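You operate a simulated robot arm through the tools that you are given. There is no shell and no other tool. Be economical: measure what you need, move in short steps, check, and stop when the job is done.

You run a simulated two-armed robot. Do the job below in one go: nothing can be reset, and whatever is moved stays where it is left.

TASK
Take the white cloth from the deck of the grey dolly and lay it out flat on the top of the test desk.

It is judged by the outcome, as a careful person would: the job done as asked, and still so three seconds after it is handed in. It fails if anything else is knocked over, pushed out of place, dropped, spilled or broken. Flat cloth is picked up by pressing the open fingertips on it (5 to 10 N) and closing them slowly along it; thin cloth reads only 2 to 8 mm in the jaws.

THE ROBOT
Two 7-joint arms with two-finger parallel grippers on one trunk, on a base that drives. Base frame: it is fixed to the floor where the robot stands at the start and does not move with it; the origin is under the middle of the robot, x ahead of it, y to its left, z up. Lengths are in mm, angles in rad, forces in N, time in s.
The left shoulder is at the start at [-109, 119, 729], the right one opposite. With the tool pointing down near the work surface each hand reaches from about 100 to 560 mm from the robot's upright axis, wherever it stands, measured 20 degrees to its own side. Places, roughly: top of the test desk [1400, 200, 800]. Payload 3.43 kg a hand.
The TCP of each hand is the grasp point between the finger pads, 30 mm short of the fingertips. In the tool frame z runs along the fingers and y along their closing line. The gripper opens to 94 mm. The fingers are 28 mm wide and 10 mm thick; the gripper's body (50 by 96 mm) begins 55 mm behind the TCP.
Orientation is that of the tool frame in the base frame, as a unit quaternion [w, x, y, z]. With the fingers straight down and closing along the base's y, the tool's x points along the base's -x, its y along +y and its z along -z.

THE INTERFACE
- The arms move only by the tool arm_command. It takes "left_deltas", "right_deltas" or both (then of equal length, played together; a hand with none holds still); each is a list of rows, each a list of 6 numbers: the shift along the base's x, y, z in units of 100 mm (1.0 is 100 mm), then the turn, a rotation vector about the base's x, y, z in units of 45 degrees (1.0 is 45 degrees). In form: [[tx, ty, tz, wx, wy, wz], ...]. A call has 1 to 8 rows; each row is the pose to reach, as a shift and turn from the pose commanded when the call began. "left_claw" and "right_claw" are, for a hand that has rows, the gripper command, from -1 (shut) to 1 (fully open), values between in proportion, set as the call begins (left out, the last holds). A call with a number of a shift or a turn outside -1 to 1 is refused whole. A row lasts 0.2 s, in which the tool goes at most 50 mm and 0.15 rad; a call with a longer step from one row to the next is refused whole, and so is a gripper value outside its range. A pose out of reach is approached as far as the arm can. The call stops where the force on the tool passes 40 N (or 10 N more than at its start, if that is more) or the arm is blocked; 0.2 s more then pass. The fingers move at their own pace (about 153 mm/s each) and stop on an object; they squeeze with about 31 N. The grip force told is the motor's: it shows also when the fingers shut on nothing. Time passes only in rows, and 0.2 s behind the last, so rows that repeat a pose let the fingers close. It gives the time, the measured TCP pose, the force on the tool (base axes), the opening and the grip force at its end, in the units of the frame above (readings bear some noise), with the torque about the TCP (base axes, N m) and any sound that the robot's microphone picked up.
- Cameras (640 x 400 px; columns grow to the right, rows downward): "scene" is now at [25.1, -2.8, 1407.6]; the picture's right is [-0.15, -0.99, 0.00], its down [-0.89, 0.13, -0.43] and it looks along [0.43, -0.06, -0.90] (base axes); focal length 283 px, centre (320, 200). "left" rides on the left gripper at [76, -14, -102] in its tool frame; the picture's right is [0.18, 0.98, 0.00], its down [-0.75, 0.14, -0.64] and it looks along [-0.63, 0.12, 0.77] (tool axes); focal length 243 px, centre (320, 200). "right" rides on the right gripper at [76, 14, -103] in its tool frame; the picture's right is [-0.18, 0.98, 0.00], its down [-0.75, -0.14, -0.64] and it looks along [-0.63, -0.12, 0.77] (tool axes); focal length 243 px, centre (320, 200).
- capture(camera): a new picture of that camera. The clock stands still meanwhile.
- move_column(by): slides the trunk up (or, below 0, down) by that many mm; the arms and the scene camera ride with it, the base frame stays. It gives what a move gives, with no picture.
- steer(legs): drives the robot by 1 to 6 legs, each [ahead, left, turn to the left] in mm, mm and rad, along the robot's own axes; the way and the turn of a leg run together, so that a leg with both is an arc; at most 1500 mm and 3.142 rad a leg. The arms and the cameras ride along, it lands a little off, and it stops where it bumps. It gives what a move gives.
- turn_head(pan, tilt): turns the head with the scene camera to pan (to the left, within 2.496 rad either way) and tilt (down, from -0.506 to 1.204), counted from straight ahead of the robot. It gives what a move gives.
- locate(camera, pixels): for up to 12 pixels [column, row] of the newest picture of that camera ("zoom" is the newest enlarged one), the place [x, y, z] in the base frame of the surface seen there, good to about 2 mm, but the place of the scene camera against the robot may be out by one fixed shift of up to 18 mm in any direction. The clock stands still meanwhile.
- close_up(camera, box): a new picture of the part [left, top, right, bottom] of that camera's present view, enlarged. The clock stands still meanwhile.
- hand_in(): hands the job in; it is judged then, once.

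Go step by step. Measure first, check grasps and placings, and put right what went wrong. The budget is 80 turns and 62 pictures, counting those below and the enlarged ones. Unless the task says otherwise, let go and move clear before handing in, and close with one line.

The tools are called after "Request:" by a JSON object that holds its "api" and its "payload". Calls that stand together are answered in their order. arm_command: Moves the arms, as the interface text tells. Its arguments: {"type":"object","properties":{"left_deltas":{"type":"array","items":{"type":"array","items":{"type":"number"}}},"left_claw":{"type":"number"},"right_deltas":{"type":"array","items":{"type":"array","items":{"type":"number"}}},"right_claw":{"type":"number"}},"required":[]} The other tools are called the same way: move_column (by) slides the trunk up or down; steer (legs) drives the base; turn_head (pan, tilt) turns the head that bears the scene camera; capture (camera) takes a picture; locate (camera, pixels) gives the place of the surface under pixels of a picture; close_up (camera, box) takes an enlarged picture of a part of a camera's view; hand_in () hands the job in.

At the start:

```text
time_s: 0.0
left_position: [429.5, 18.4, 704.2]
left_tcp_rot: [-0.001, 0.0, 1.0, 0.0]
left_ft_force: [-0.5, 0.4, -0.9]
left_wrist_torque: [-0.01, 0.04, 0.01]
left_grip_width: 94.1
left_finger_force: 0.0
right_position: [279.7, -232.5, 718.6]
right_tcp_rot: [0.0, 0.001, 1.0, 0.0]
right_ft_force: [-0.2, 0.0, 0.2]
right_wrist_torque: [-0.02, 0.0, 0.02]
right_grip_width: 93.6
right_finger_force: 0.2
trunk travel left (down, up): [-150.0, 185.0]
robot x, y, heading: [-0.7, -4.4, -0.002]
head pan, tilt: [-0.15, 1.126]
```

scene: 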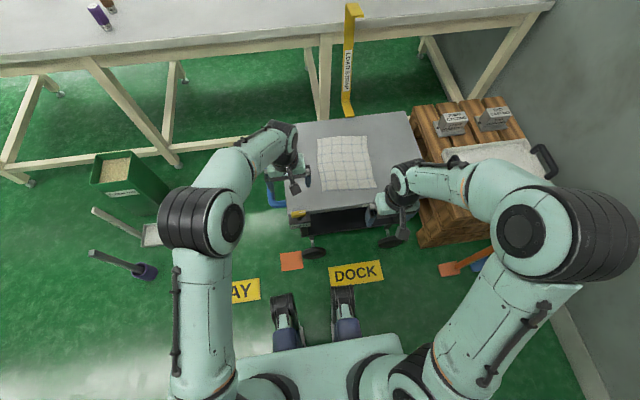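
right: 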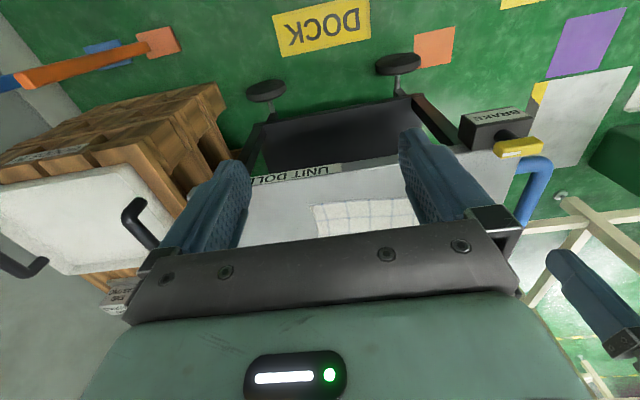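
left: 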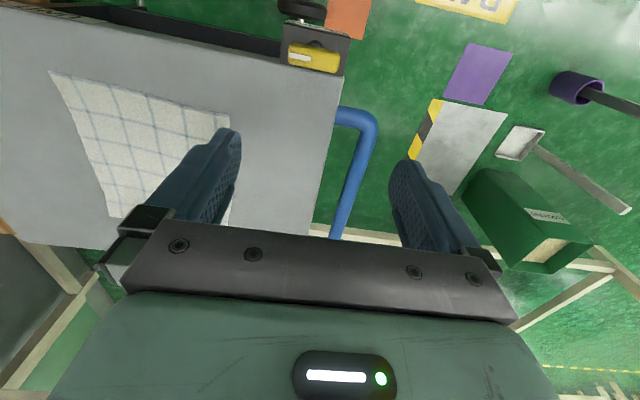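

The cloth lies on the dolly deck around pixels (316,138)–(374,190) in the scene picture, and the desk is at the top. I'll measure the cloth, deck and desk and take close-ups.

Request:
{"api": "close_up", "payload": {"camera": "scene", "box": [260, 90, 440, 220]}}

Request:
{"api": "locate", "payload": {"camera": "scene", "pixels": [[318, 140], [366, 138], [373, 185], [322, 189], [345, 160], [290, 125], [405, 113], [292, 212], [350, 30], [318, 42], [430, 30], [120, 60]]}}

Request:
{"api": "turn_head", "payload": {"pan": 0.0, "tilt": 0.6}}

Request:
{"api": "capture", "payload": {"camera": "scene"}}

```text
3.08 times, centred on (350, 155) of scene
```

zoom: 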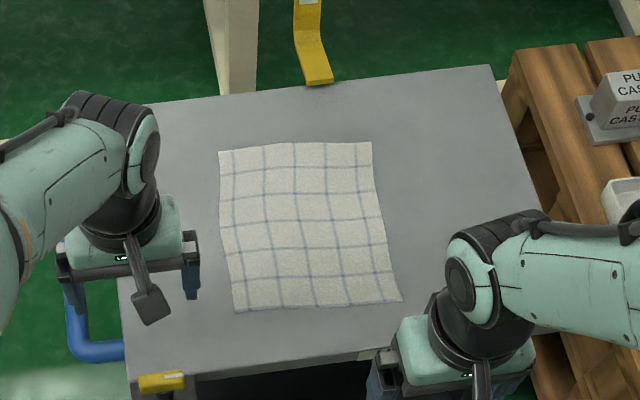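

```text
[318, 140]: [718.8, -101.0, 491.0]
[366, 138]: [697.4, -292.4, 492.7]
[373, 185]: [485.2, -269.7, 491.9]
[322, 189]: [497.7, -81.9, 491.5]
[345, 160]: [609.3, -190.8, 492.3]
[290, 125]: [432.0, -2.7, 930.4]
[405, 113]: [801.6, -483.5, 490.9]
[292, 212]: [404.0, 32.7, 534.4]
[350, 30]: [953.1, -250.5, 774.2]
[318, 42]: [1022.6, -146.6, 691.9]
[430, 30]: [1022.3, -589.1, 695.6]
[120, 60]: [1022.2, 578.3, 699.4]
```

```text
time_s: 0.9
left_position: [429.3, 19.3, 705.2]
left_tcp_rot: [0.0, 0.0, 1.0, 0.0]
left_ft_force: [0.4, -0.1, 0.2]
left_wrist_torque: [0.0, -0.03, 0.0]
left_grip_width: 93.8
left_finger_force: 0.1
right_position: [280.1, -232.2, 717.8]
right_tcp_rot: [0.0, 0.0, 1.0, 0.0]
right_ft_force: [-0.3, -0.8, -0.1]
right_wrist_torque: [0.0, 0.02, 0.0]
right_grip_width: 93.8
right_finger_force: 0.1
trunk travel left (down, up): [-150.0, 185.0]
robot x, y, heading: [-1.0, 0.1, 0.002]
head pan, tilt: [0.0, 0.6]
```

```text
57 pictures are left
```

scene: 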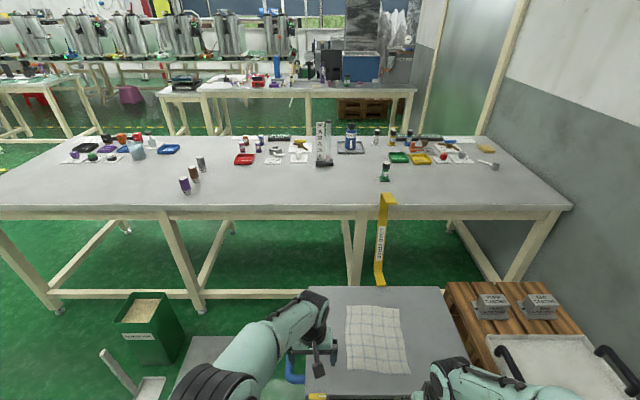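

The desk's free front strip runs around pixels (215–370,185–200) between cans and a green bottle. I'll measure the desk, the objects on it and the floor obstacles.

Request:
{"api": "locate", "payload": {"camera": "scene", "pixels": [[280, 185], [280, 203], [280, 170], [186, 190], [385, 178], [322, 165], [243, 162], [388, 200], [380, 280], [150, 300], [165, 385], [30, 205]]}}

Request:
{"api": "close_up", "payload": {"camera": "scene", "box": [160, 120, 480, 320]}}

Request:
{"api": "turn_head", "payload": {"pan": 0.6, "tilt": 0.95}}

Request:
{"api": "capture", "payload": {"camera": "scene"}}

```text
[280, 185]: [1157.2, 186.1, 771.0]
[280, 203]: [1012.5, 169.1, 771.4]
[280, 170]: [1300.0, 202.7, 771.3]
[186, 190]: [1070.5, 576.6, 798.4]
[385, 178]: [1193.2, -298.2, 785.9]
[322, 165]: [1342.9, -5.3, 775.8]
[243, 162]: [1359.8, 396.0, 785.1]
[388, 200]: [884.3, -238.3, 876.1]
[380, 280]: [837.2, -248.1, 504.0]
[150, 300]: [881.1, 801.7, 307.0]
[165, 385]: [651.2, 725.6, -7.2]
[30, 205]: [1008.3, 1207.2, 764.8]
```

```text
2.00 times, centred on (320, 220) of scene
```

zoom: 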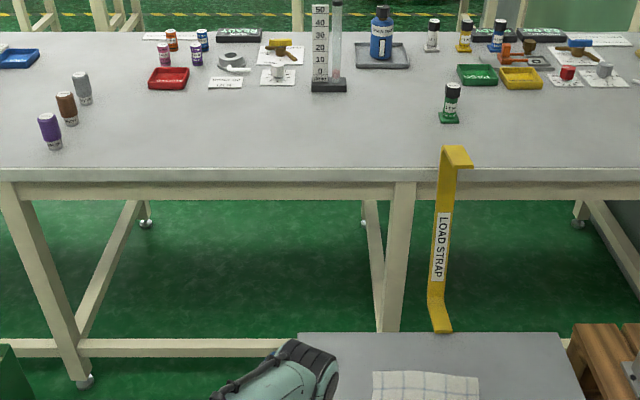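

```text
time_s: 1.9
left_position: [429.7, 19.1, 705.5]
left_tcp_rot: [0.0, 0.0, 1.0, 0.001]
left_ft_force: [-0.5, -0.2, -0.2]
left_wrist_torque: [0.0, 0.02, -0.02]
left_grip_width: 94.2
left_finger_force: 0.1
right_position: [279.0, -232.1, 717.7]
right_tcp_rot: [0.001, 0.0, 1.0, 0.0]
right_ft_force: [0.4, -0.1, -0.7]
right_wrist_torque: [0.01, -0.03, -0.01]
right_grip_width: 94.2
right_finger_force: 0.0
trunk travel left (down, up): [-150.0, 185.0]
robot x, y, heading: [0.0, 3.2, 0.002]
head pan, tilt: [0.6, 0.949]
```

```text
55 pictures are left
```

scene: 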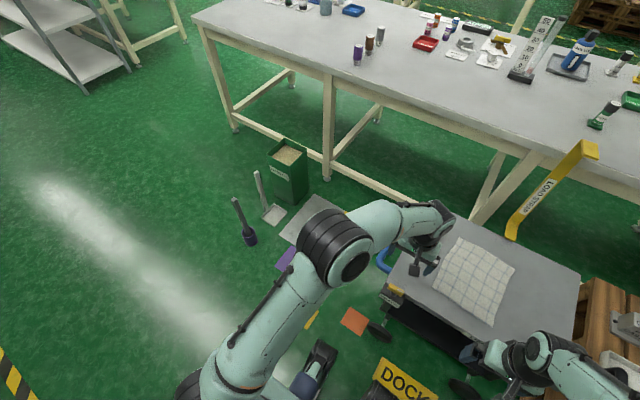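

The desk top reads z≈771, its front edge x≈1005, with free space near (1130,190). To stand at the desk I must drive past the dolly's left side, so I'll check the base footprint and the lane.

Request:
{"api": "turn_head", "payload": {"pan": 0.0, "tilt": 1.2}}

Request:
{"api": "capture", "payload": {"camera": "scene"}}

Request:
{"api": "locate", "payload": {"camera": "scene", "pixels": [[240, 285], [300, 285], [270, 360], [230, 230], [300, 250], [390, 250], [130, 250], [440, 270], [200, 270], [340, 230], [270, 190], [420, 240]]}}

Request:
{"api": "turn_head", "payload": {"pan": 1.0, "tilt": 1.0}}

Request:
{"api": "capture", "payload": {"camera": "scene"}}

```text
time_s: 3.0
left_position: [428.0, 18.8, 706.3]
left_tcp_rot: [0.0, 0.0, 1.0, 0.0]
left_ft_force: [0.3, -0.6, 0.8]
left_wrist_torque: [0.01, 0.01, -0.02]
left_grip_width: 94.1
left_finger_force: 0.2
right_position: [278.2, -232.6, 718.3]
right_tcp_rot: [0.0, 0.0, 1.0, 0.0]
right_ft_force: [-0.2, 0.9, -0.8]
right_wrist_torque: [0.03, 0.01, -0.02]
right_grip_width: 94.1
right_finger_force: 0.1
trunk travel left (down, up): [-150.0, 185.0]
robot x, y, heading: [2.7, 1.0, -0.002]
head pan, tilt: [0.0, 1.201]
```

```text
54 pictures are left
```

scene: 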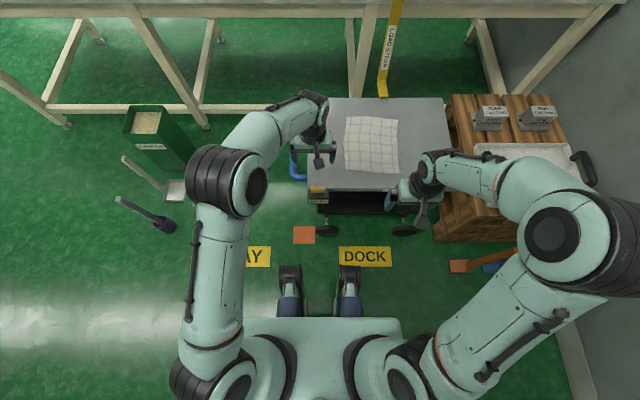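

```text
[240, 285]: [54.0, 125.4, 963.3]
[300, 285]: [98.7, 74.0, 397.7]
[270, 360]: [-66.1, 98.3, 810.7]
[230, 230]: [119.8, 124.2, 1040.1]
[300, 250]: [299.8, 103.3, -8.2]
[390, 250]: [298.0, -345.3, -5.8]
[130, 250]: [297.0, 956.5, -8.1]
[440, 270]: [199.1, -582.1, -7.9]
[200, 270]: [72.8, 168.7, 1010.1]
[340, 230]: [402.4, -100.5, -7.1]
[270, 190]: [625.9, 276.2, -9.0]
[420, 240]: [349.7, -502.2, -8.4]
```

```text
time_s: 4.2
left_position: [429.1, 18.8, 704.8]
left_tcp_rot: [0.0, 0.0, 1.0, 0.0]
left_ft_force: [-0.5, 0.1, 0.8]
left_wrist_torque: [0.03, 0.02, -0.02]
left_grip_width: 94.3
left_finger_force: 0.1
right_position: [279.1, -232.3, 718.2]
right_tcp_rot: [0.0, 0.0, 1.0, 0.0]
right_ft_force: [0.2, -0.8, 0.4]
right_wrist_torque: [-0.03, -0.05, -0.01]
right_grip_width: 93.9
right_finger_force: 0.1
trunk travel left (down, up): [-150.0, 185.0]
robot x, y, heading: [-2.7, -2.3, 0.0]
head pan, tilt: [1.0, 1.0]
```

```text
53 pictures are left
```

scene: 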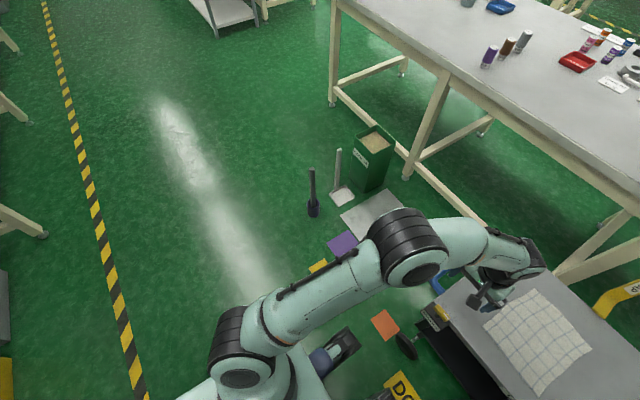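

The floor reads about −8, so scene heights are ~8 mm low. I'll measure the feet and the things on the floor in the lane, using this picture.

Request:
{"api": "locate", "payload": {"camera": "scene", "pixels": [[345, 333], [355, 345], [318, 355], [375, 210], [405, 200], [342, 222], [345, 243], [313, 212], [342, 195], [355, 185], [388, 322], [442, 283]]}}

Request:
{"api": "close_up", "payload": {"camera": "scene", "box": [280, 130, 540, 400]}}

Request:
{"api": "capture", "payload": {"camera": "left"}}

Request:
{"api": "locate", "payload": {"camera": "left", "pixels": [[460, 120], [480, 70], [435, 100], [375, 125], [350, 160], [230, 118], [50, 75], [335, 95], [290, 215], [515, 160], [315, 55], [500, 200]]}}

```text
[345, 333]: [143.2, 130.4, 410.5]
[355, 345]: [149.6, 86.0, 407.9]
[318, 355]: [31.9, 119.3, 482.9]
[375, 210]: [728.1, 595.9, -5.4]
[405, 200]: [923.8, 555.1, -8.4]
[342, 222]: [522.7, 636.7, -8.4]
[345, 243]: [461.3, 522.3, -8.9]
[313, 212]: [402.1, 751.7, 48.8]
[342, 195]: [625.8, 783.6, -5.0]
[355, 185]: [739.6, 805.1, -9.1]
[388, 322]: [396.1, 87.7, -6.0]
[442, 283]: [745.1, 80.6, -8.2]
```

```text
1.48 times, centred on (410, 265) of scene
```

zoom: 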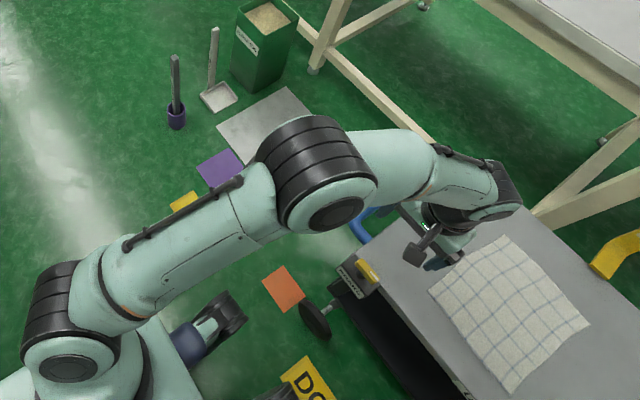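

```text
51 pictures are left
```

left: 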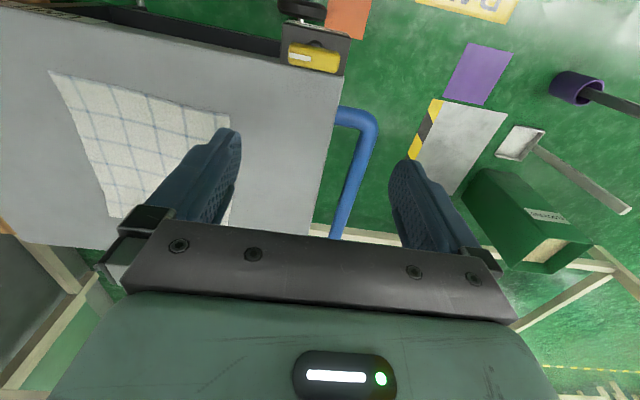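

```text
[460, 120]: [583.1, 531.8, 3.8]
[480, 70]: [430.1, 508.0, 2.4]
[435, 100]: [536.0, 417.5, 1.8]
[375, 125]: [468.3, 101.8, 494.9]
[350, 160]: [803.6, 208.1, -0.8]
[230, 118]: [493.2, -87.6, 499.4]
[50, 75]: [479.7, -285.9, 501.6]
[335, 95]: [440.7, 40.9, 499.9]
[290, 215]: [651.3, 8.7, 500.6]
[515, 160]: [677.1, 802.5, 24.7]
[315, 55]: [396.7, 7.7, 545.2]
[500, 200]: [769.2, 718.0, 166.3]
```

Wrist camera gives the deck at z≈500 and cloth near corners about (493,−88) and (480,−286). Before driving I want to see my own base footprint, so I'll tilt the left hand to look back at it.

Request:
{"api": "arm_command", "payload": {"left_deltas": [[0, 0, 0.1, 0, 0.166, 0], [0, 0, 0.2, 0, 0.333, 0], [0, 0, 0.3, 0, 0.5, 0], [0, 0, 0.3, 0, 0.666, 0], [0, 0, 0.3, 0, 0.833, 0], [0, 0, 0.3, 0, 1.0, 0]]}}

Request:
{"api": "capture", "payload": {"camera": "left"}}

```text
time_s: 5.6
left_position: [405.0, 49.7, 748.7]
left_tcp_rot: [-0.293, 0.0, 0.956, 0.003]
left_ft_force: [-0.5, 0.5, 0.0]
left_wrist_torque: [0.01, 0.01, 0.02]
left_grip_width: 94.0
left_finger_force: 0.1
left hand out of reach, approached as far as the arm can: row 4, 5, 6
right_position: [279.1, -232.0, 718.1]
right_tcp_rot: [0.001, 0.0, 1.0, 0.0]
right_ft_force: [0.3, -0.3, -0.7]
right_wrist_torque: [-0.02, 0.01, 0.0]
right_grip_width: 93.9
right_finger_force: 0.1
trunk travel left (down, up): [-150.0, 185.0]
robot x, y, heading: [0.7, 1.5, 0.004]
head pan, tilt: [1.0, 1.0]
```

```text
50 pictures are left
```

left: 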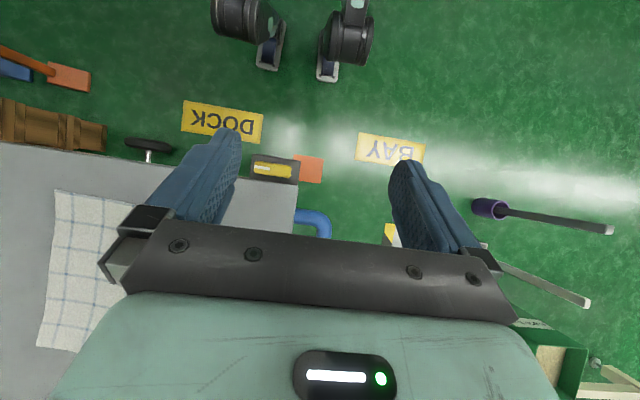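

The feet show at pixels (270,65) and (325,75); I'll measure them and the lane.

Request:
{"api": "locate", "payload": {"camera": "left", "pixels": [[265, 64], [326, 76], [240, 20], [350, 45], [370, 40], [305, 60], [320, 235], [318, 120], [485, 210], [100, 145], [585, 350], [400, 20]]}}

Request:
{"api": "close_up", "payload": {"camera": "left", "box": [160, 0, 480, 120]}}

```text
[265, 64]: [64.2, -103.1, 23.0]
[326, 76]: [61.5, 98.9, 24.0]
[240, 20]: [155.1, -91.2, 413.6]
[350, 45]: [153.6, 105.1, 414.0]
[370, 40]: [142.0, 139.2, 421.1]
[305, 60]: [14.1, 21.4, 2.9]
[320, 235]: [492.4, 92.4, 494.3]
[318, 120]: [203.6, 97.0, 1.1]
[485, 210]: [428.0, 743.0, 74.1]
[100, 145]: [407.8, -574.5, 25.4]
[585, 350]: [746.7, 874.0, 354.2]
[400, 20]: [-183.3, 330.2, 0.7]
```

```text
2.00 times, centred on (320, 60) of left
```

zoom: 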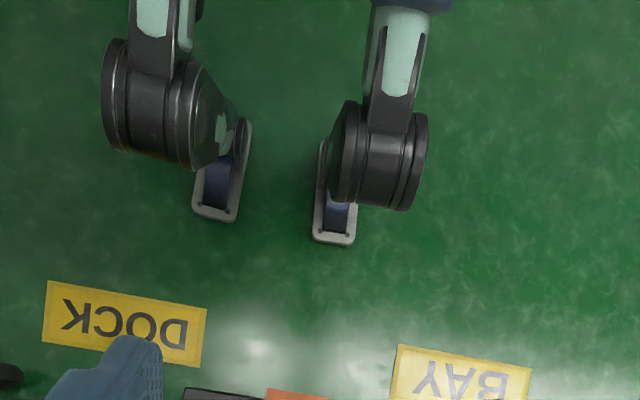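

The robot stands on legs with a small footprint (knees at x≈155, y≈±140), so both lane and desk approach are easy. I'll restore the left hand and drive a bit right and ahead to face the cloth.

Request:
{"api": "arm_command", "payload": {"left_deltas": [[0, 0, 0, 0, -0.166, 0], [0, 0, 0, 0, -0.333, 0], [0, 0, 0, 0, -0.5, 0], [0, 0, 0, 0, -0.666, 0], [0, 0, 0, 0, -0.833, 0], [0, 0, 0, 0, -1.0, 0]]}}

Request:
{"api": "steer", "payload": {"legs": [[0, -150, 0], [80, 0, 0]]}}

Request:
{"api": "turn_head", "payload": {"pan": 0.0, "tilt": 1.0}}

Request:
{"api": "capture", "payload": {"camera": "scene"}}

```text
time_s: 7.0
left_position: [406.0, 50.5, 748.8]
left_tcp_rot: [0.097, -0.002, 0.995, 0.001]
left_ft_force: [0.1, 0.1, -0.5]
left_wrist_torque: [0.0, -0.01, -0.01]
left_grip_width: 93.8
left_finger_force: 0.0
right_position: [279.2, -233.1, 716.9]
right_tcp_rot: [0.0, 0.0, 1.0, 0.0]
right_ft_force: [-0.7, 0.0, -0.7]
right_wrist_torque: [-0.01, 0.04, 0.04]
right_grip_width: 93.8
right_finger_force: 0.0
trunk travel left (down, up): [-150.0, 185.0]
robot x, y, heading: [-2.1, -0.1, -0.001]
head pan, tilt: [1.0, 1.0]
```

```text
time_s: 9.6
left_position: [488.7, -97.9, 748.5]
left_tcp_rot: [0.094, -0.003, 0.996, 0.002]
left_ft_force: [0.7, 0.3, 0.4]
left_wrist_torque: [-0.02, 0.0, -0.01]
left_grip_width: 94.0
left_finger_force: 0.0
right_position: [362.2, -380.3, 716.7]
right_tcp_rot: [-0.001, 0.0, 1.0, -0.001]
right_ft_force: [0.4, -0.2, 0.4]
right_wrist_torque: [0.01, 0.04, 0.05]
right_grip_width: 94.1
right_finger_force: 0.0
trunk travel left (down, up): [-150.0, 185.0]
robot x, y, heading: [80.2, -149.7, 0.009]
head pan, tilt: [1.0, 1.0]
```

```text
time_s: 10.9
left_position: [487.5, -98.3, 749.4]
left_tcp_rot: [0.095, -0.003, 0.996, 0.003]
left_ft_force: [-0.1, 0.6, 0.7]
left_wrist_torque: [0.0, 0.0, 0.03]
left_grip_width: 94.1
left_finger_force: 0.2
right_position: [361.4, -381.4, 716.7]
right_tcp_rot: [0.001, 0.0, 1.0, 0.0]
right_ft_force: [0.6, -0.1, 0.8]
right_wrist_torque: [0.0, 0.02, 0.0]
right_grip_width: 94.0
right_finger_force: 0.1
trunk travel left (down, up): [-150.0, 185.0]
robot x, y, heading: [79.6, -151.8, -0.004]
head pan, tilt: [0.0, 1.0]
```

```text
48 pictures are left
```

scene: 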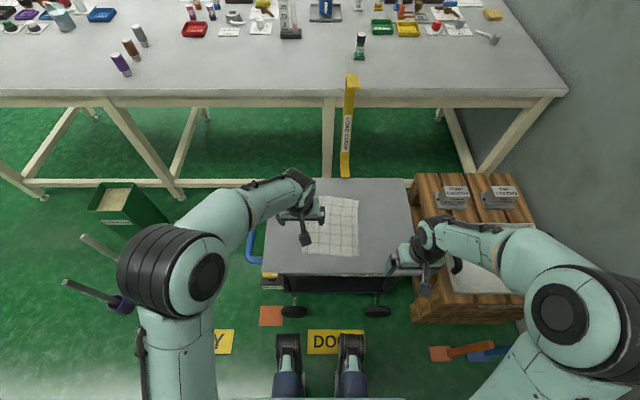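

The drive landed well; the left hand is tilted 0.19 rad, which I correct now while turning the right hand 45° and moving it nearer.

Request:
{"api": "arm_command", "payload": {"left_deltas": [[0, 0, 0, 0, 0.12, 0], [0, 0, 0, 0, 0.243, 0], [0, 0, 0, 0, 0.243, 0], [0, 0, 0, 0, 0.243, 0], [0, 0, 0, 0, 0.243, 0], [0, 0, 0, 0, 0.243, 0]], "right_deltas": [[0.15, 0.15, 0, 0, 0, 0.166], [0.3, 0.3, 0, 0, 0, 0.333], [0.5, 0.5, 0, 0, 0, 0.5], [0.7, 0.7, 0, 0, 0, 0.666], [0.85, 0.85, 0, 0, 0, 0.833], [0.95, 0.95, 0, 0, 0, 1.0]]}}

Request:
{"api": "arm_command", "payload": {"left_deltas": [[0, 0, 0, 0, 0, -0.166], [0, 0, 0, 0, 0, -0.333], [0, 0, 0, 0, 0, -0.5], [0, 0, 0, 0, 0, -0.666], [0, 0, 0, 0, 0, -0.833], [0, 0, 0, 0, 0, -1.0]], "right_deltas": [[0.0, 0, 0, 0, 0, 0.166], [0, 0, 0, 0, 0, 0.333], [0, 0, 0, 0, 0, 0.5], [0, 0, 0, 0, 0, 0.666], [0, 0, 0, 0, 0, 0.833], [0, 0, 0, 0, 0, 1.0]]}}

Request:
{"api": "arm_command", "payload": {"left_deltas": [[0, 0, 0, 0, 0, -0.166], [0, 0, 0, 0, 0, -0.333], [0, 0, 0, 0, 0, -0.5], [0, 0, 0, 0, 0, -0.666], [0, 0, 0, 0, 0, -0.833], [0, 0, 0, 0, 0, -1.0]], "left_claw": 0.1, "right_deltas": [[0.0, 0, 0, 0, 0, 0], [0, 0, 0, 0, 0, 0], [0, 0, 0, 0, 0, 0], [0, 0, 0, 0, 0, 0], [0, 0, 0, 0, 0, 0], [0, 0, 0, 0, 0, 0]], "right_claw": 0.1}}

Request:
{"api": "capture", "payload": {"camera": "left"}}

Request:
{"api": "capture", "payload": {"camera": "right"}}

```text
time_s: 12.3
left_position: [486.8, -99.2, 749.7]
left_tcp_rot: [0.0, -0.003, 1.0, 0.002]
left_ft_force: [0.5, -0.6, 0.3]
left_wrist_torque: [-0.01, 0.0, -0.01]
left_grip_width: 94.1
left_finger_force: 0.1
right_position: [456.1, -286.5, 718.2]
right_tcp_rot: [0.0, -0.383, 0.924, 0.0]
right_ft_force: [-0.3, 0.8, -0.7]
right_wrist_torque: [0.01, -0.01, 0.01]
right_grip_width: 93.9
right_finger_force: 0.1
trunk travel left (down, up): [-150.0, 185.0]
robot x, y, heading: [85.8, -146.0, 0.002]
head pan, tilt: [0.0, 1.0]
```

```text
time_s: 13.7
left_position: [487.6, -98.9, 748.7]
left_tcp_rot: [0.0, 0.382, 0.924, 0.002]
left_ft_force: [0.0, -0.3, 0.0]
left_wrist_torque: [-0.03, -0.01, -0.02]
left_grip_width: 93.8
left_finger_force: 0.0
right_position: [456.9, -286.0, 717.2]
right_tcp_rot: [0.0, 0.708, -0.707, 0.0]
right_ft_force: [-0.3, 0.9, 0.6]
right_wrist_torque: [-0.01, 0.0, -0.03]
right_grip_width: 93.9
right_finger_force: 0.1
trunk travel left (down, up): [-150.0, 185.0]
robot x, y, heading: [82.1, -149.7, 0.002]
head pan, tilt: [0.0, 1.0]
```

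```text
time_s: 15.1
left_position: [488.7, -98.0, 749.0]
left_tcp_rot: [0.002, 0.707, 0.707, 0.002]
left_ft_force: [0.0, 0.5, -1.2]
left_wrist_torque: [0.01, -0.01, 0.01]
left_grip_width: 51.7
left_finger_force: 0.2
right_position: [456.2, -287.2, 718.4]
right_tcp_rot: [0.0, -0.707, 0.707, 0.0]
right_ft_force: [-0.4, 0.0, 0.3]
right_wrist_torque: [-0.02, 0.01, -0.02]
right_grip_width: 51.8
right_finger_force: 0.0
trunk travel left (down, up): [-150.0, 185.0]
robot x, y, heading: [81.9, -146.9, 0.001]
head pan, tilt: [0.0, 1.0]
```

```text
47 pictures are left
```

left: 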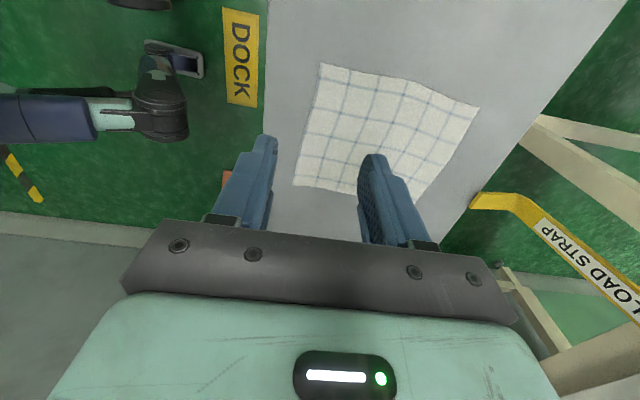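

```text
46 pictures are left
```

right: 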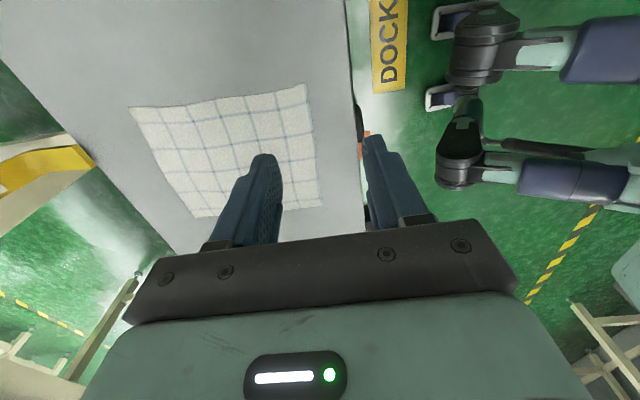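

Both wrist cameras show the cloth: near-left corner at left-picture (320,65), near-right corner at right-picture (305,84). I'll measure the near edge.

Request:
{"api": "locate", "payload": {"camera": "left", "pixels": [[320, 66], [316, 85], [312, 105], [305, 135], [297, 183], [476, 107], [290, 100]]}}

Request:
{"api": "locate", "payload": {"camera": "right", "pixels": [[304, 86], [308, 105], [312, 125], [316, 150], [320, 204], [132, 110], [335, 110]]}}

```text
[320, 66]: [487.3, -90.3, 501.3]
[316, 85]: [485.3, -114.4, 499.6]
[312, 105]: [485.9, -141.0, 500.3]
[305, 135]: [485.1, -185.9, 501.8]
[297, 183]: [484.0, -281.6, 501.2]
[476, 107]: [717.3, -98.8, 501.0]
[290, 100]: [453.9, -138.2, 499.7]
```

```text
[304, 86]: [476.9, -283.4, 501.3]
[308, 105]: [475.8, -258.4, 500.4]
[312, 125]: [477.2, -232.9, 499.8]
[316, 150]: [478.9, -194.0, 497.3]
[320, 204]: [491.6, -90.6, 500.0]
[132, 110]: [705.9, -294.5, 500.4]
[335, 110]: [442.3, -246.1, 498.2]
```

Near edge lies at x≈485 (left) and 477 (right). I'll bring both hands above their pinch points with tips just above the deck.

Request:
{"api": "arm_command", "payload": {"left_deltas": [[0.03, -0.06, -0.2, 0, 0, 0], [0.065, -0.12, -0.5, 0, 0, 0], [0.065, -0.12, -0.8, 0, 0, 0], [0.065, -0.12, -1.0, 0, 0, 0]], "right_deltas": [[0.15, 0.11, -0.2, 0, 0, 0], [0.31, 0.23, -0.4, 0, 0, 0], [0.31, 0.23, -0.6, 0, 0, 0], [0.31, 0.23, -0.7, 0, 0, 0]]}}

Request:
{"api": "arm_command", "payload": {"left_deltas": [[0, 0, -0.3, 0, 0, 0], [0, 0, -0.6, 0, 0, 0], [0, 0, -0.85, 0, 0, 0], [0, 0, -1.0, 0, 0, 0]], "right_deltas": [[0, 0, -0.3, 0, 0, 0], [0, 0, -0.6, 0, 0, 0], [0, 0, -0.85, 0, 0, 0], [0, 0, -1.0, 0, 0, 0]]}}

Request:
{"api": "capture", "payload": {"camera": "left"}}

Request:
{"api": "capture", "payload": {"camera": "right"}}

```text
time_s: 16.1
left_position: [495.7, -112.2, 648.6]
left_tcp_rot: [0.001, 0.706, 0.709, 0.002]
left_ft_force: [-0.2, -0.6, -1.0]
left_wrist_torque: [0.04, 0.0, -0.02]
left_grip_width: 51.6
left_finger_force: 0.0
right_position: [488.3, -263.4, 647.9]
right_tcp_rot: [0.0, 0.707, -0.707, 0.0]
right_ft_force: [-0.5, -0.7, 0.0]
right_wrist_torque: [-0.02, -0.02, 0.04]
right_grip_width: 51.8
right_finger_force: 0.1
trunk travel left (down, up): [-150.0, 185.0]
robot x, y, heading: [81.5, -148.1, 0.002]
head pan, tilt: [0.0, 1.0]
```

```text
time_s: 17.1
left_position: [495.3, -110.4, 548.7]
left_tcp_rot: [0.002, 0.705, 0.709, 0.002]
left_ft_force: [1.3, 0.2, -0.4]
left_wrist_torque: [-0.01, -0.02, -0.01]
left_grip_width: 51.5
left_finger_force: 0.0
right_position: [487.5, -263.2, 546.1]
right_tcp_rot: [0.0, 0.708, -0.706, 0.0]
right_ft_force: [0.1, -0.8, -0.1]
right_wrist_torque: [0.01, 0.01, 0.01]
right_grip_width: 51.8
right_finger_force: 0.1
trunk travel left (down, up): [-150.0, 185.0]
robot x, y, heading: [80.0, -153.9, 0.0]
head pan, tilt: [0.0, 1.0]
```

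```text
45 pictures are left
```

left: 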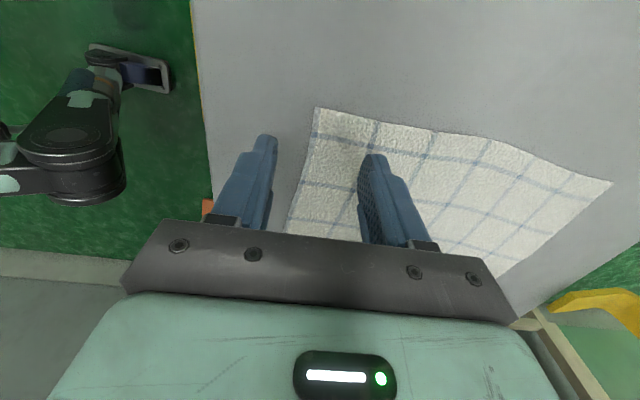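

```text
44 pictures are left
```

right: 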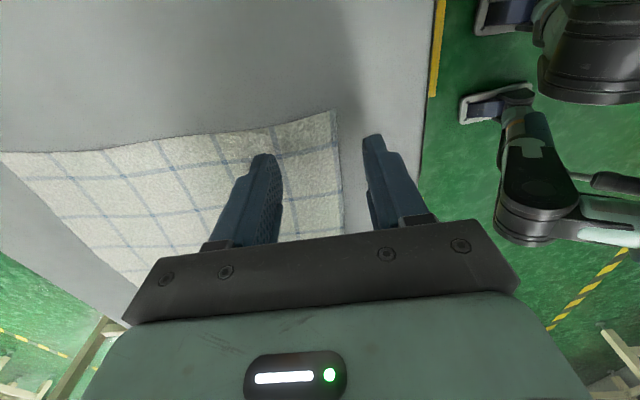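

The inner fingers are over the cloth and the outer ones over bare deck, as wanted. I'll lower to contact.

Request:
{"api": "arm_command", "payload": {"left_deltas": [[0, 0, -0.1, 0, 0, 0], [0, 0, -0.16, 0, 0, 0], [0, 0, -0.18, 0, 0, 0]], "right_deltas": [[0, 0, -0.1, 0, 0, 0], [0, 0, -0.14, 0, 0, 0], [0, 0, -0.16, 0, 0, 0]]}}

```text
time_s: 17.9
left_position: [493.9, -111.6, 531.1]
left_tcp_rot: [0.001, 0.705, 0.709, 0.001]
left_ft_force: [-1.1, -0.3, 0.5]
left_wrist_torque: [0.0, -0.03, 0.01]
left_grip_width: 51.9
left_finger_force: 0.1
right_position: [487.4, -264.1, 531.2]
right_tcp_rot: [0.0, 0.707, -0.707, 0.0]
right_ft_force: [0.6, 0.5, -1.0]
right_wrist_torque: [0.0, 0.02, -0.01]
right_grip_width: 51.7
right_finger_force: 0.0
trunk travel left (down, up): [-150.0, 185.0]
robot x, y, heading: [84.7, -150.0, -0.001]
head pan, tilt: [0.0, 1.0]
```

No force yet at z≈531; I lower a few mm more.

Request:
{"api": "arm_command", "payload": {"left_deltas": [[0, 0, -0.02, 0, 0, 0], [0, 0, -0.03, 0, 0, 0]], "right_deltas": [[0, 0, -0.02, 0, 0, 0], [0, 0, -0.03, 0, 0, 0]]}}

```text
time_s: 18.5
left_position: [495.7, -111.5, 531.0]
left_tcp_rot: [0.003, 0.705, 0.709, 0.003]
left_ft_force: [-1.8, 3.1, 21.3]
left_wrist_torque: [0.25, -0.51, 0.08]
left_grip_width: 50.6
left_finger_force: 0.0
right_position: [487.1, -263.4, 529.9]
right_tcp_rot: [0.002, -0.707, 0.708, -0.002]
right_ft_force: [-1.6, -1.5, 15.8]
right_wrist_torque: [-0.17, -0.43, -0.06]
right_grip_width: 51.0
right_finger_force: 0.1
trunk travel left (down, up): [-150.0, 185.0]
robot x, y, heading: [82.1, -147.6, 0.002]
head pan, tilt: [0.0, 1.0]
```

Contact at 21 N / 16 N, a bit high; I ease off to under 10 N and begin closing slowly.

Request:
{"api": "arm_command", "payload": {"left_deltas": [[0, 0, 0.015, 0, 0, 0], [0, 0, 0.015, 0, 0, 0]], "right_deltas": [[0, 0, 0.01, 0, 0, 0], [0, 0, 0.01, 0, 0, 0]]}}

```text
time_s: 19.1
left_position: [494.4, -110.7, 531.8]
left_tcp_rot: [0.003, 0.705, 0.709, 0.003]
left_ft_force: [0.2, 2.8, 20.7]
left_wrist_torque: [0.26, -0.57, 0.08]
left_grip_width: 51.9
left_finger_force: 0.0
right_position: [486.9, -264.2, 530.7]
right_tcp_rot: [0.001, -0.707, 0.707, -0.001]
right_ft_force: [0.3, -3.4, 17.3]
right_wrist_torque: [-0.19, -0.51, -0.1]
right_grip_width: 52.2
right_finger_force: 0.4
trunk travel left (down, up): [-150.0, 185.0]
robot x, y, heading: [84.4, -145.2, 0.004]
head pan, tilt: [0.0, 1.0]
```

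Request:
{"api": "arm_command", "payload": {"left_deltas": [[0, 0, 0.015, 0, 0, 0], [0, 0, 0.015, 0, 0, 0], [0, 0, 0.015, 0, 0, 0]], "right_deltas": [[0, 0, 0.01, 0, 0, 0], [0, 0, 0.01, 0, 0, 0], [0, 0, 0.01, 0, 0, 0]]}}

```text
time_s: 19.9
left_position: [493.8, -111.0, 530.6]
left_tcp_rot: [0.002, 0.705, 0.709, 0.002]
left_ft_force: [0.7, -0.1, 8.2]
left_wrist_torque: [0.11, -0.26, -0.03]
left_grip_width: 52.6
left_finger_force: 0.8
right_position: [486.7, -262.1, 531.8]
right_tcp_rot: [-0.001, 0.708, -0.706, 0.0]
right_ft_force: [0.6, -2.0, 12.8]
right_wrist_torque: [-0.14, -0.45, -0.05]
right_grip_width: 52.3
right_finger_force: 0.1
trunk travel left (down, up): [-150.0, 185.0]
robot x, y, heading: [82.7, -150.7, 0.001]
head pan, tilt: [0.0, 1.0]
```

Left presses 8 N, right 13 N; I ease the right by half a mm and start closing in steps.

Request:
{"api": "arm_command", "payload": {"left_deltas": [[0, 0, 0, 0, 0, 0], [0, 0, 0, 0, 0, 0]], "right_deltas": [[0, 0, 0.005, 0, 0, 0], [0, 0, 0.005, 0, 0, 0]], "left_claw": -0.1, "right_claw": -0.1}}

Request:
{"api": "arm_command", "payload": {"left_deltas": [[0, 0, 0, 0, 0, 0], [0, 0, 0, 0, 0, 0]], "right_deltas": [[0, 0, 0, 0, 0, 0], [0, 0, 0, 0, 0, 0]], "left_claw": -0.35, "right_claw": -0.35}}

Request:
{"api": "capture", "payload": {"camera": "left"}}

Request:
{"api": "capture", "payload": {"camera": "right"}}

```text
time_s: 20.5
left_position: [493.6, -111.4, 530.9]
left_tcp_rot: [0.002, 0.705, 0.709, 0.001]
left_ft_force: [0.0, -0.5, 6.7]
left_wrist_torque: [0.04, -0.2, -0.03]
left_grip_width: 42.5
left_finger_force: 0.1
right_position: [486.8, -263.2, 531.4]
right_tcp_rot: [0.0, 0.708, -0.706, -0.001]
right_ft_force: [1.6, 0.5, 8.6]
right_wrist_torque: [-0.04, -0.23, 0.03]
right_grip_width: 43.3
right_finger_force: 1.4
trunk travel left (down, up): [-150.0, 185.0]
robot x, y, heading: [84.5, -148.7, -0.001]
head pan, tilt: [0.0, 1.0]
```

```text
time_s: 21.1
left_position: [494.7, -110.5, 530.3]
left_tcp_rot: [0.002, 0.705, 0.709, 0.002]
left_ft_force: [-0.9, 0.3, 5.6]
left_wrist_torque: [0.04, -0.07, 0.0]
left_grip_width: 30.2
left_finger_force: 0.0
right_position: [486.4, -263.1, 530.6]
right_tcp_rot: [0.0, 0.708, -0.707, 0.001]
right_ft_force: [-1.7, 0.3, 7.4]
right_wrist_torque: [-0.05, -0.12, -0.01]
right_grip_width: 29.8
right_finger_force: 0.0
trunk travel left (down, up): [-150.0, 185.0]
robot x, y, heading: [84.3, -152.0, -0.0]
head pan, tilt: [0.0, 1.0]
```

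```text
43 pictures are left
```

left: 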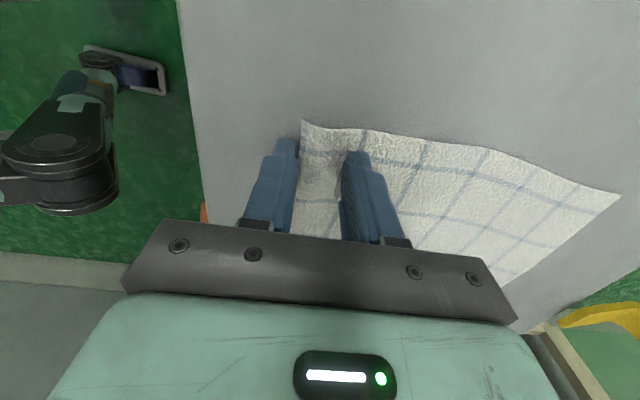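

```text
42 pictures are left
```

right: 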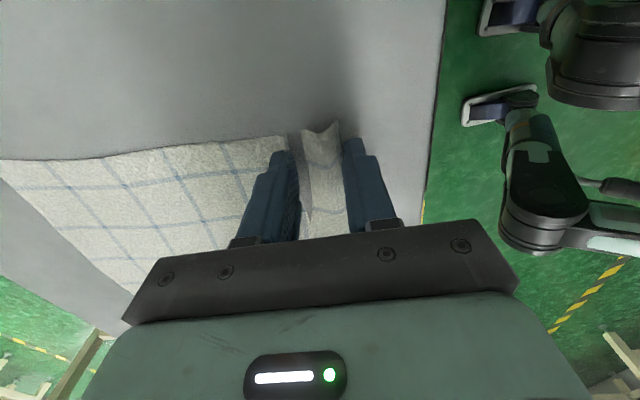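

Excellent: the cloth is bunching between the fingers on both sides (left (320,150), right (322,160)). I keep closing in small steps.

Request:
{"api": "arm_command", "payload": {"left_deltas": [[0, 0, 0, 0, 0, 0], [0, 0, 0, 0, 0, 0]], "right_deltas": [[0, 0, 0, 0, 0, 0], [0, 0, 0, 0, 0, 0]], "left_claw": -0.6, "right_claw": -0.6}}

Request:
{"api": "arm_command", "payload": {"left_deltas": [[0, 0, 0, 0, 0, 0], [0, 0, 0, 0, 0, 0]], "right_deltas": [[0, 0, 0, 0, 0, 0], [0, 0, 0, 0, 0, 0]], "left_claw": -0.8, "right_claw": -0.8}}

Request:
{"api": "arm_command", "payload": {"left_deltas": [[0, 0, 0, 0, 0, 0], [0, 0, 0, 0, 0, 0], [0, 0, 0, 0, 0, 0]], "right_deltas": [[0, 0, 0, 0, 0, 0], [0, 0, 0, 0, 0, 0], [0, 0, 0, 0, 0, 0]], "left_claw": -1, "right_claw": -1}}

Request:
{"api": "capture", "payload": {"camera": "left"}}

Request:
{"api": "capture", "payload": {"camera": "right"}}

```text
time_s: 21.7
left_position: [495.2, -110.6, 530.1]
left_tcp_rot: [0.001, 0.705, 0.709, 0.002]
left_ft_force: [-1.0, 1.3, 3.9]
left_wrist_torque: [0.03, -0.03, 0.01]
left_grip_width: 18.3
left_finger_force: 0.1
right_position: [486.3, -264.1, 531.5]
right_tcp_rot: [0.001, 0.707, -0.707, 0.0]
right_ft_force: [0.1, 0.3, 5.3]
right_wrist_torque: [-0.02, -0.06, 0.01]
right_grip_width: 18.4
right_finger_force: 0.0
trunk travel left (down, up): [-150.0, 185.0]
robot x, y, heading: [83.4, -146.6, 0.002]
head pan, tilt: [0.0, 1.0]
```

```text
time_s: 22.3
left_position: [495.7, -110.8, 531.7]
left_tcp_rot: [0.001, 0.705, 0.709, 0.002]
left_ft_force: [0.1, -0.2, 3.9]
left_wrist_torque: [0.05, -0.06, 0.01]
left_grip_width: 9.3
left_finger_force: 0.0
right_position: [486.8, -263.9, 531.8]
right_tcp_rot: [0.001, 0.708, -0.707, 0.0]
right_ft_force: [-0.3, -0.2, 3.5]
right_wrist_torque: [-0.07, 0.0, 0.02]
right_grip_width: 9.0
right_finger_force: 0.0
trunk travel left (down, up): [-150.0, 185.0]
robot x, y, heading: [81.0, -149.0, 0.004]
head pan, tilt: [0.0, 1.0]
```

```text
time_s: 23.1
left_position: [493.9, -110.5, 531.6]
left_tcp_rot: [0.002, 0.705, 0.709, 0.002]
left_ft_force: [-0.7, -0.1, 4.1]
left_wrist_torque: [0.07, -0.05, 0.01]
left_grip_width: 2.2
left_finger_force: 31.0
right_position: [485.4, -262.7, 531.4]
right_tcp_rot: [0.0, 0.708, -0.707, 0.0]
right_ft_force: [-0.9, 0.2, 4.0]
right_wrist_torque: [0.0, -0.01, -0.03]
right_grip_width: 2.0
right_finger_force: 30.3
trunk travel left (down, up): [-150.0, 185.0]
robot x, y, heading: [81.5, -149.8, -0.001]
head pan, tilt: [0.0, 1.0]
```

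```text
41 pictures are left
```

left: 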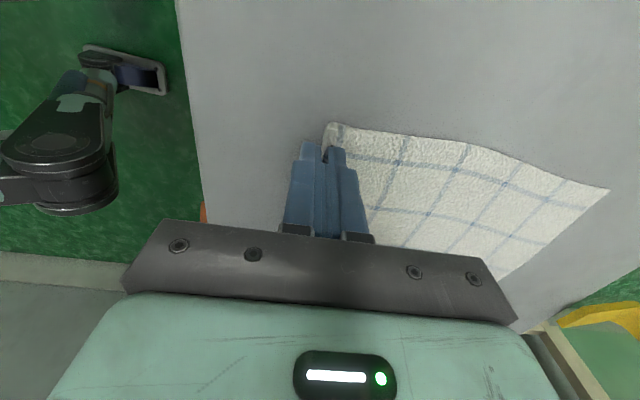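

```text
40 pictures are left
```

right: 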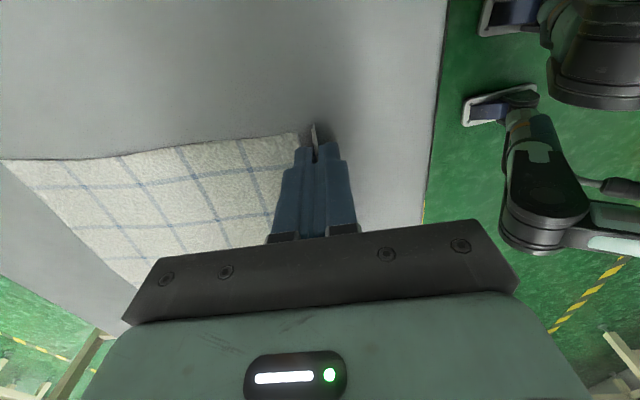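

Both jaws read ~2 mm with 30 N: each has a single layer of the cloth's near edge. I lift slowly and look.

Request:
{"api": "arm_command", "payload": {"left_deltas": [[0, 0, 0.1, 0, 0, 0], [0, 0, 0.3, 0, 0, 0], [0, 0, 0.5, 0, 0, 0], [0, 0, 0.75, 0, 0, 0], [0, 0, 1.0, 0, 0, 0]], "right_deltas": [[0, 0, 0.1, 0, 0, 0], [0, 0, 0.3, 0, 0, 0], [0, 0, 0.5, 0, 0, 0], [0, 0, 0.75, 0, 0, 0], [0, 0, 1.0, 0, 0, 0]]}}

Request:
{"api": "capture", "payload": {"camera": "scene"}}

```text
time_s: 24.3
left_position: [494.7, -110.6, 630.9]
left_tcp_rot: [0.001, 0.704, 0.71, 0.002]
left_ft_force: [-0.6, -0.1, 0.3]
left_wrist_torque: [0.0, 0.0, -0.03]
left_grip_width: 2.3
left_finger_force: 31.2
right_position: [485.6, -264.7, 631.5]
right_tcp_rot: [0.0, 0.708, -0.707, 0.0]
right_ft_force: [0.4, 0.7, 0.1]
right_wrist_torque: [-0.02, 0.02, 0.04]
right_grip_width: 2.4
right_finger_force: 30.8
trunk travel left (down, up): [-150.0, 185.0]
robot x, y, heading: [82.2, -146.8, 0.002]
head pan, tilt: [0.0, 1.0]
```

```text
39 pictures are left
```

scene: 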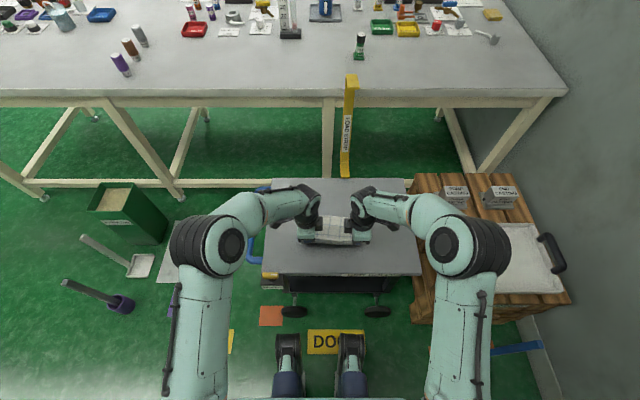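

The cloth hangs from both hands. I raise the arms another 100 mm and the trunk fully.

Request:
{"api": "arm_command", "payload": {"left_deltas": [[0, 0, 0.25, 0, 0, 0], [0, 0, 0.5, 0, 0, 0], [0, 0, 0.75, 0, 0, 0], [0, 0, 1.0, 0, 0, 0]], "right_deltas": [[0, 0, 0.25, 0, 0, 0], [0, 0, 0.5, 0, 0, 0], [0, 0, 0.75, 0, 0, 0], [0, 0, 1.0, 0, 0, 0]]}}

Request:
{"api": "move_column", "payload": {"by": 180}}

Request:
{"api": "capture", "payload": {"camera": "scene"}}

Request:
{"api": "capture", "payload": {"camera": "left"}}

```text
time_s: 25.3
left_position: [493.5, -110.2, 731.9]
left_tcp_rot: [0.001, 0.705, 0.71, 0.001]
left_ft_force: [-0.2, 0.5, -0.3]
left_wrist_torque: [0.01, 0.0, 0.0]
left_grip_width: 2.5
left_finger_force: 30.9
right_position: [487.4, -263.0, 732.4]
right_tcp_rot: [0.0, 0.708, -0.707, 0.0]
right_ft_force: [-0.4, -1.1, 0.3]
right_wrist_torque: [-0.01, -0.02, 0.04]
right_grip_width: 2.1
right_finger_force: 30.9
trunk travel left (down, up): [-150.0, 185.0]
robot x, y, heading: [79.8, -152.4, 0.001]
head pan, tilt: [0.0, 1.0]
```

```text
time_s: 27.3
left_position: [494.5, -109.6, 910.1]
left_tcp_rot: [0.002, 0.705, 0.709, 0.002]
left_ft_force: [0.4, -0.1, 0.6]
left_wrist_torque: [0.02, -0.03, 0.02]
left_grip_width: 2.4
left_finger_force: 31.1
right_position: [485.9, -264.4, 910.8]
right_tcp_rot: [0.0, -0.707, 0.708, 0.0]
right_ft_force: [0.7, -0.5, -0.2]
right_wrist_torque: [0.03, -0.03, 0.0]
right_grip_width: 2.1
right_finger_force: 31.0
trunk travel left (down, up): [-330.0, 5.0]
robot x, y, heading: [83.5, -145.2, 0.003]
head pan, tilt: [0.0, 1.0]
```

```text
38 pictures are left
```

scene: 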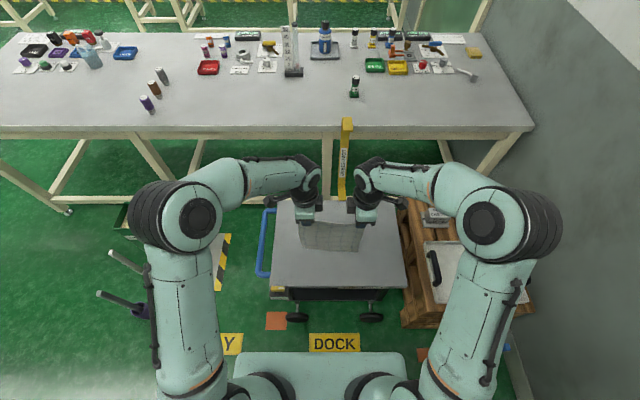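

```text
37 pictures are left
```

left: 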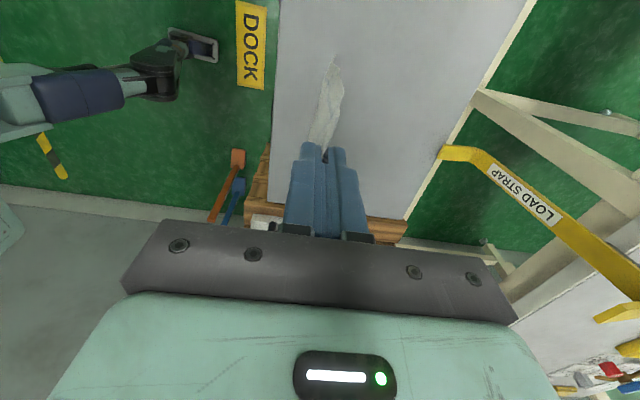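

The cloth hangs cleanly with hands at z≈910. I drive left past the dolly, then ahead toward the desk, stopping short of it.

Request:
{"api": "steer", "payload": {"legs": [[0, 500, 0], [380, 0, 0]]}}

Request:
{"api": "turn_head", "payload": {"pan": 0.0, "tilt": 0.95}}

Request:
{"api": "capture", "payload": {"camera": "scene"}}

Request:
{"api": "capture", "payload": {"camera": "right"}}

```text
time_s: 28.4
left_position: [493.6, -98.4, 910.8]
left_tcp_rot: [0.002, 0.705, 0.709, 0.001]
left_ft_force: [0.2, -0.1, -0.3]
left_wrist_torque: [-0.01, 0.04, 0.01]
left_grip_width: 2.0
left_finger_force: 30.8
right_position: [486.5, -252.1, 911.4]
right_tcp_rot: [0.001, 0.707, -0.707, 0.0]
right_ft_force: [-0.1, 0.3, 0.4]
right_wrist_torque: [0.0, -0.04, 0.03]
right_grip_width: 2.1
right_finger_force: 30.9
trunk travel left (down, up): [-330.0, 5.0]
robot x, y, heading: [79.8, -139.3, -0.001]
head pan, tilt: [0.0, 1.0]
stopped in leg 1: the robot was blocked; the commanded pose is now the measured one
```

```text
time_s: 29.0
left_position: [494.2, -98.7, 910.5]
left_tcp_rot: [0.001, 0.706, 0.708, 0.002]
left_ft_force: [0.3, 0.3, 0.5]
left_wrist_torque: [0.03, 0.0, -0.01]
left_grip_width: 2.3
left_finger_force: 30.8
right_position: [486.8, -253.0, 911.6]
right_tcp_rot: [0.0, 0.707, -0.707, -0.001]
right_ft_force: [-0.1, 0.7, -0.1]
right_wrist_torque: [0.03, 0.0, 0.03]
right_grip_width: 1.8
right_finger_force: 31.4
trunk travel left (down, up): [-330.0, 5.0]
robot x, y, heading: [80.0, -140.4, 0.0]
head pan, tilt: [0.0, 0.949]
```

```text
36 pictures are left
```

scene: 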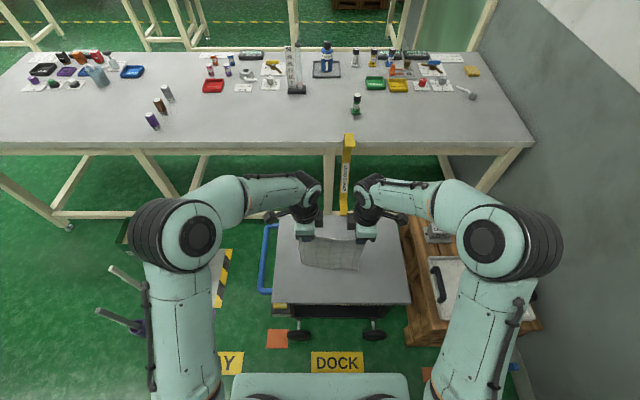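

```text
35 pictures are left
```

right: 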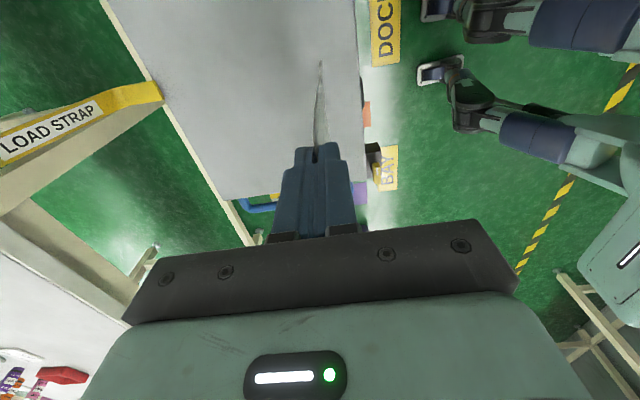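

The base was blocked after 10 mm, with no force on the hands — probably a base part beside the dolly's caster or brake box. I back straight off first, then go left.

Request:
{"api": "steer", "payload": {"legs": [[-150, 0, 0]]}}

Request:
{"api": "steer", "payload": {"legs": [[0, 490, 0]]}}

Request:
{"api": "capture", "payload": {"camera": "scene"}}

```text
time_s: 30.4
left_position: [345.8, -98.5, 911.3]
left_tcp_rot: [0.002, 0.706, 0.709, 0.001]
left_ft_force: [0.1, -0.7, 0.7]
left_wrist_torque: [0.01, -0.03, 0.0]
left_grip_width: 2.3
left_finger_force: 30.9
right_position: [337.7, -252.0, 911.6]
right_tcp_rot: [0.0, 0.707, -0.707, 0.001]
right_ft_force: [-0.3, -0.8, -0.2]
right_wrist_torque: [-0.01, -0.05, -0.06]
right_grip_width: 2.0
right_finger_force: 31.3
trunk travel left (down, up): [-330.0, 5.0]
robot x, y, heading: [-69.4, -134.0, -0.004]
head pan, tilt: [0.0, 0.949]
```

```text
time_s: 35.1
left_position: [344.8, 388.5, 911.0]
left_tcp_rot: [0.002, 0.706, 0.708, 0.002]
left_ft_force: [0.4, 0.0, 0.1]
left_wrist_torque: [-0.01, -0.01, -0.01]
left_grip_width: 2.0
left_finger_force: 30.7
right_position: [337.7, 236.5, 910.9]
right_tcp_rot: [0.0, 0.708, -0.707, 0.0]
right_ft_force: [-0.8, 0.5, 0.5]
right_wrist_torque: [0.0, 0.01, -0.02]
right_grip_width: 2.2
right_finger_force: 31.1
trunk travel left (down, up): [-330.0, 5.0]
robot x, y, heading: [-68.6, 350.3, 0.002]
head pan, tilt: [0.0, 0.949]
```

```text
34 pictures are left
```

scene: 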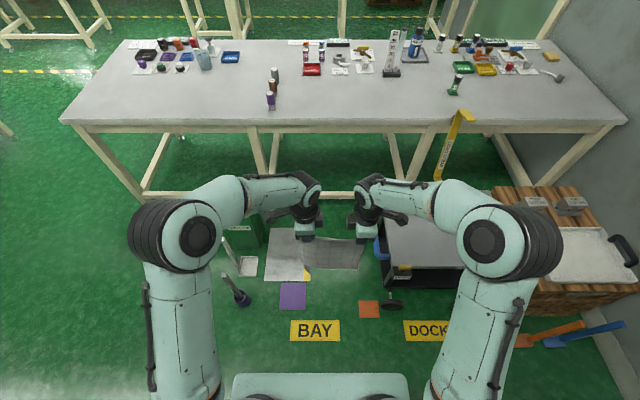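

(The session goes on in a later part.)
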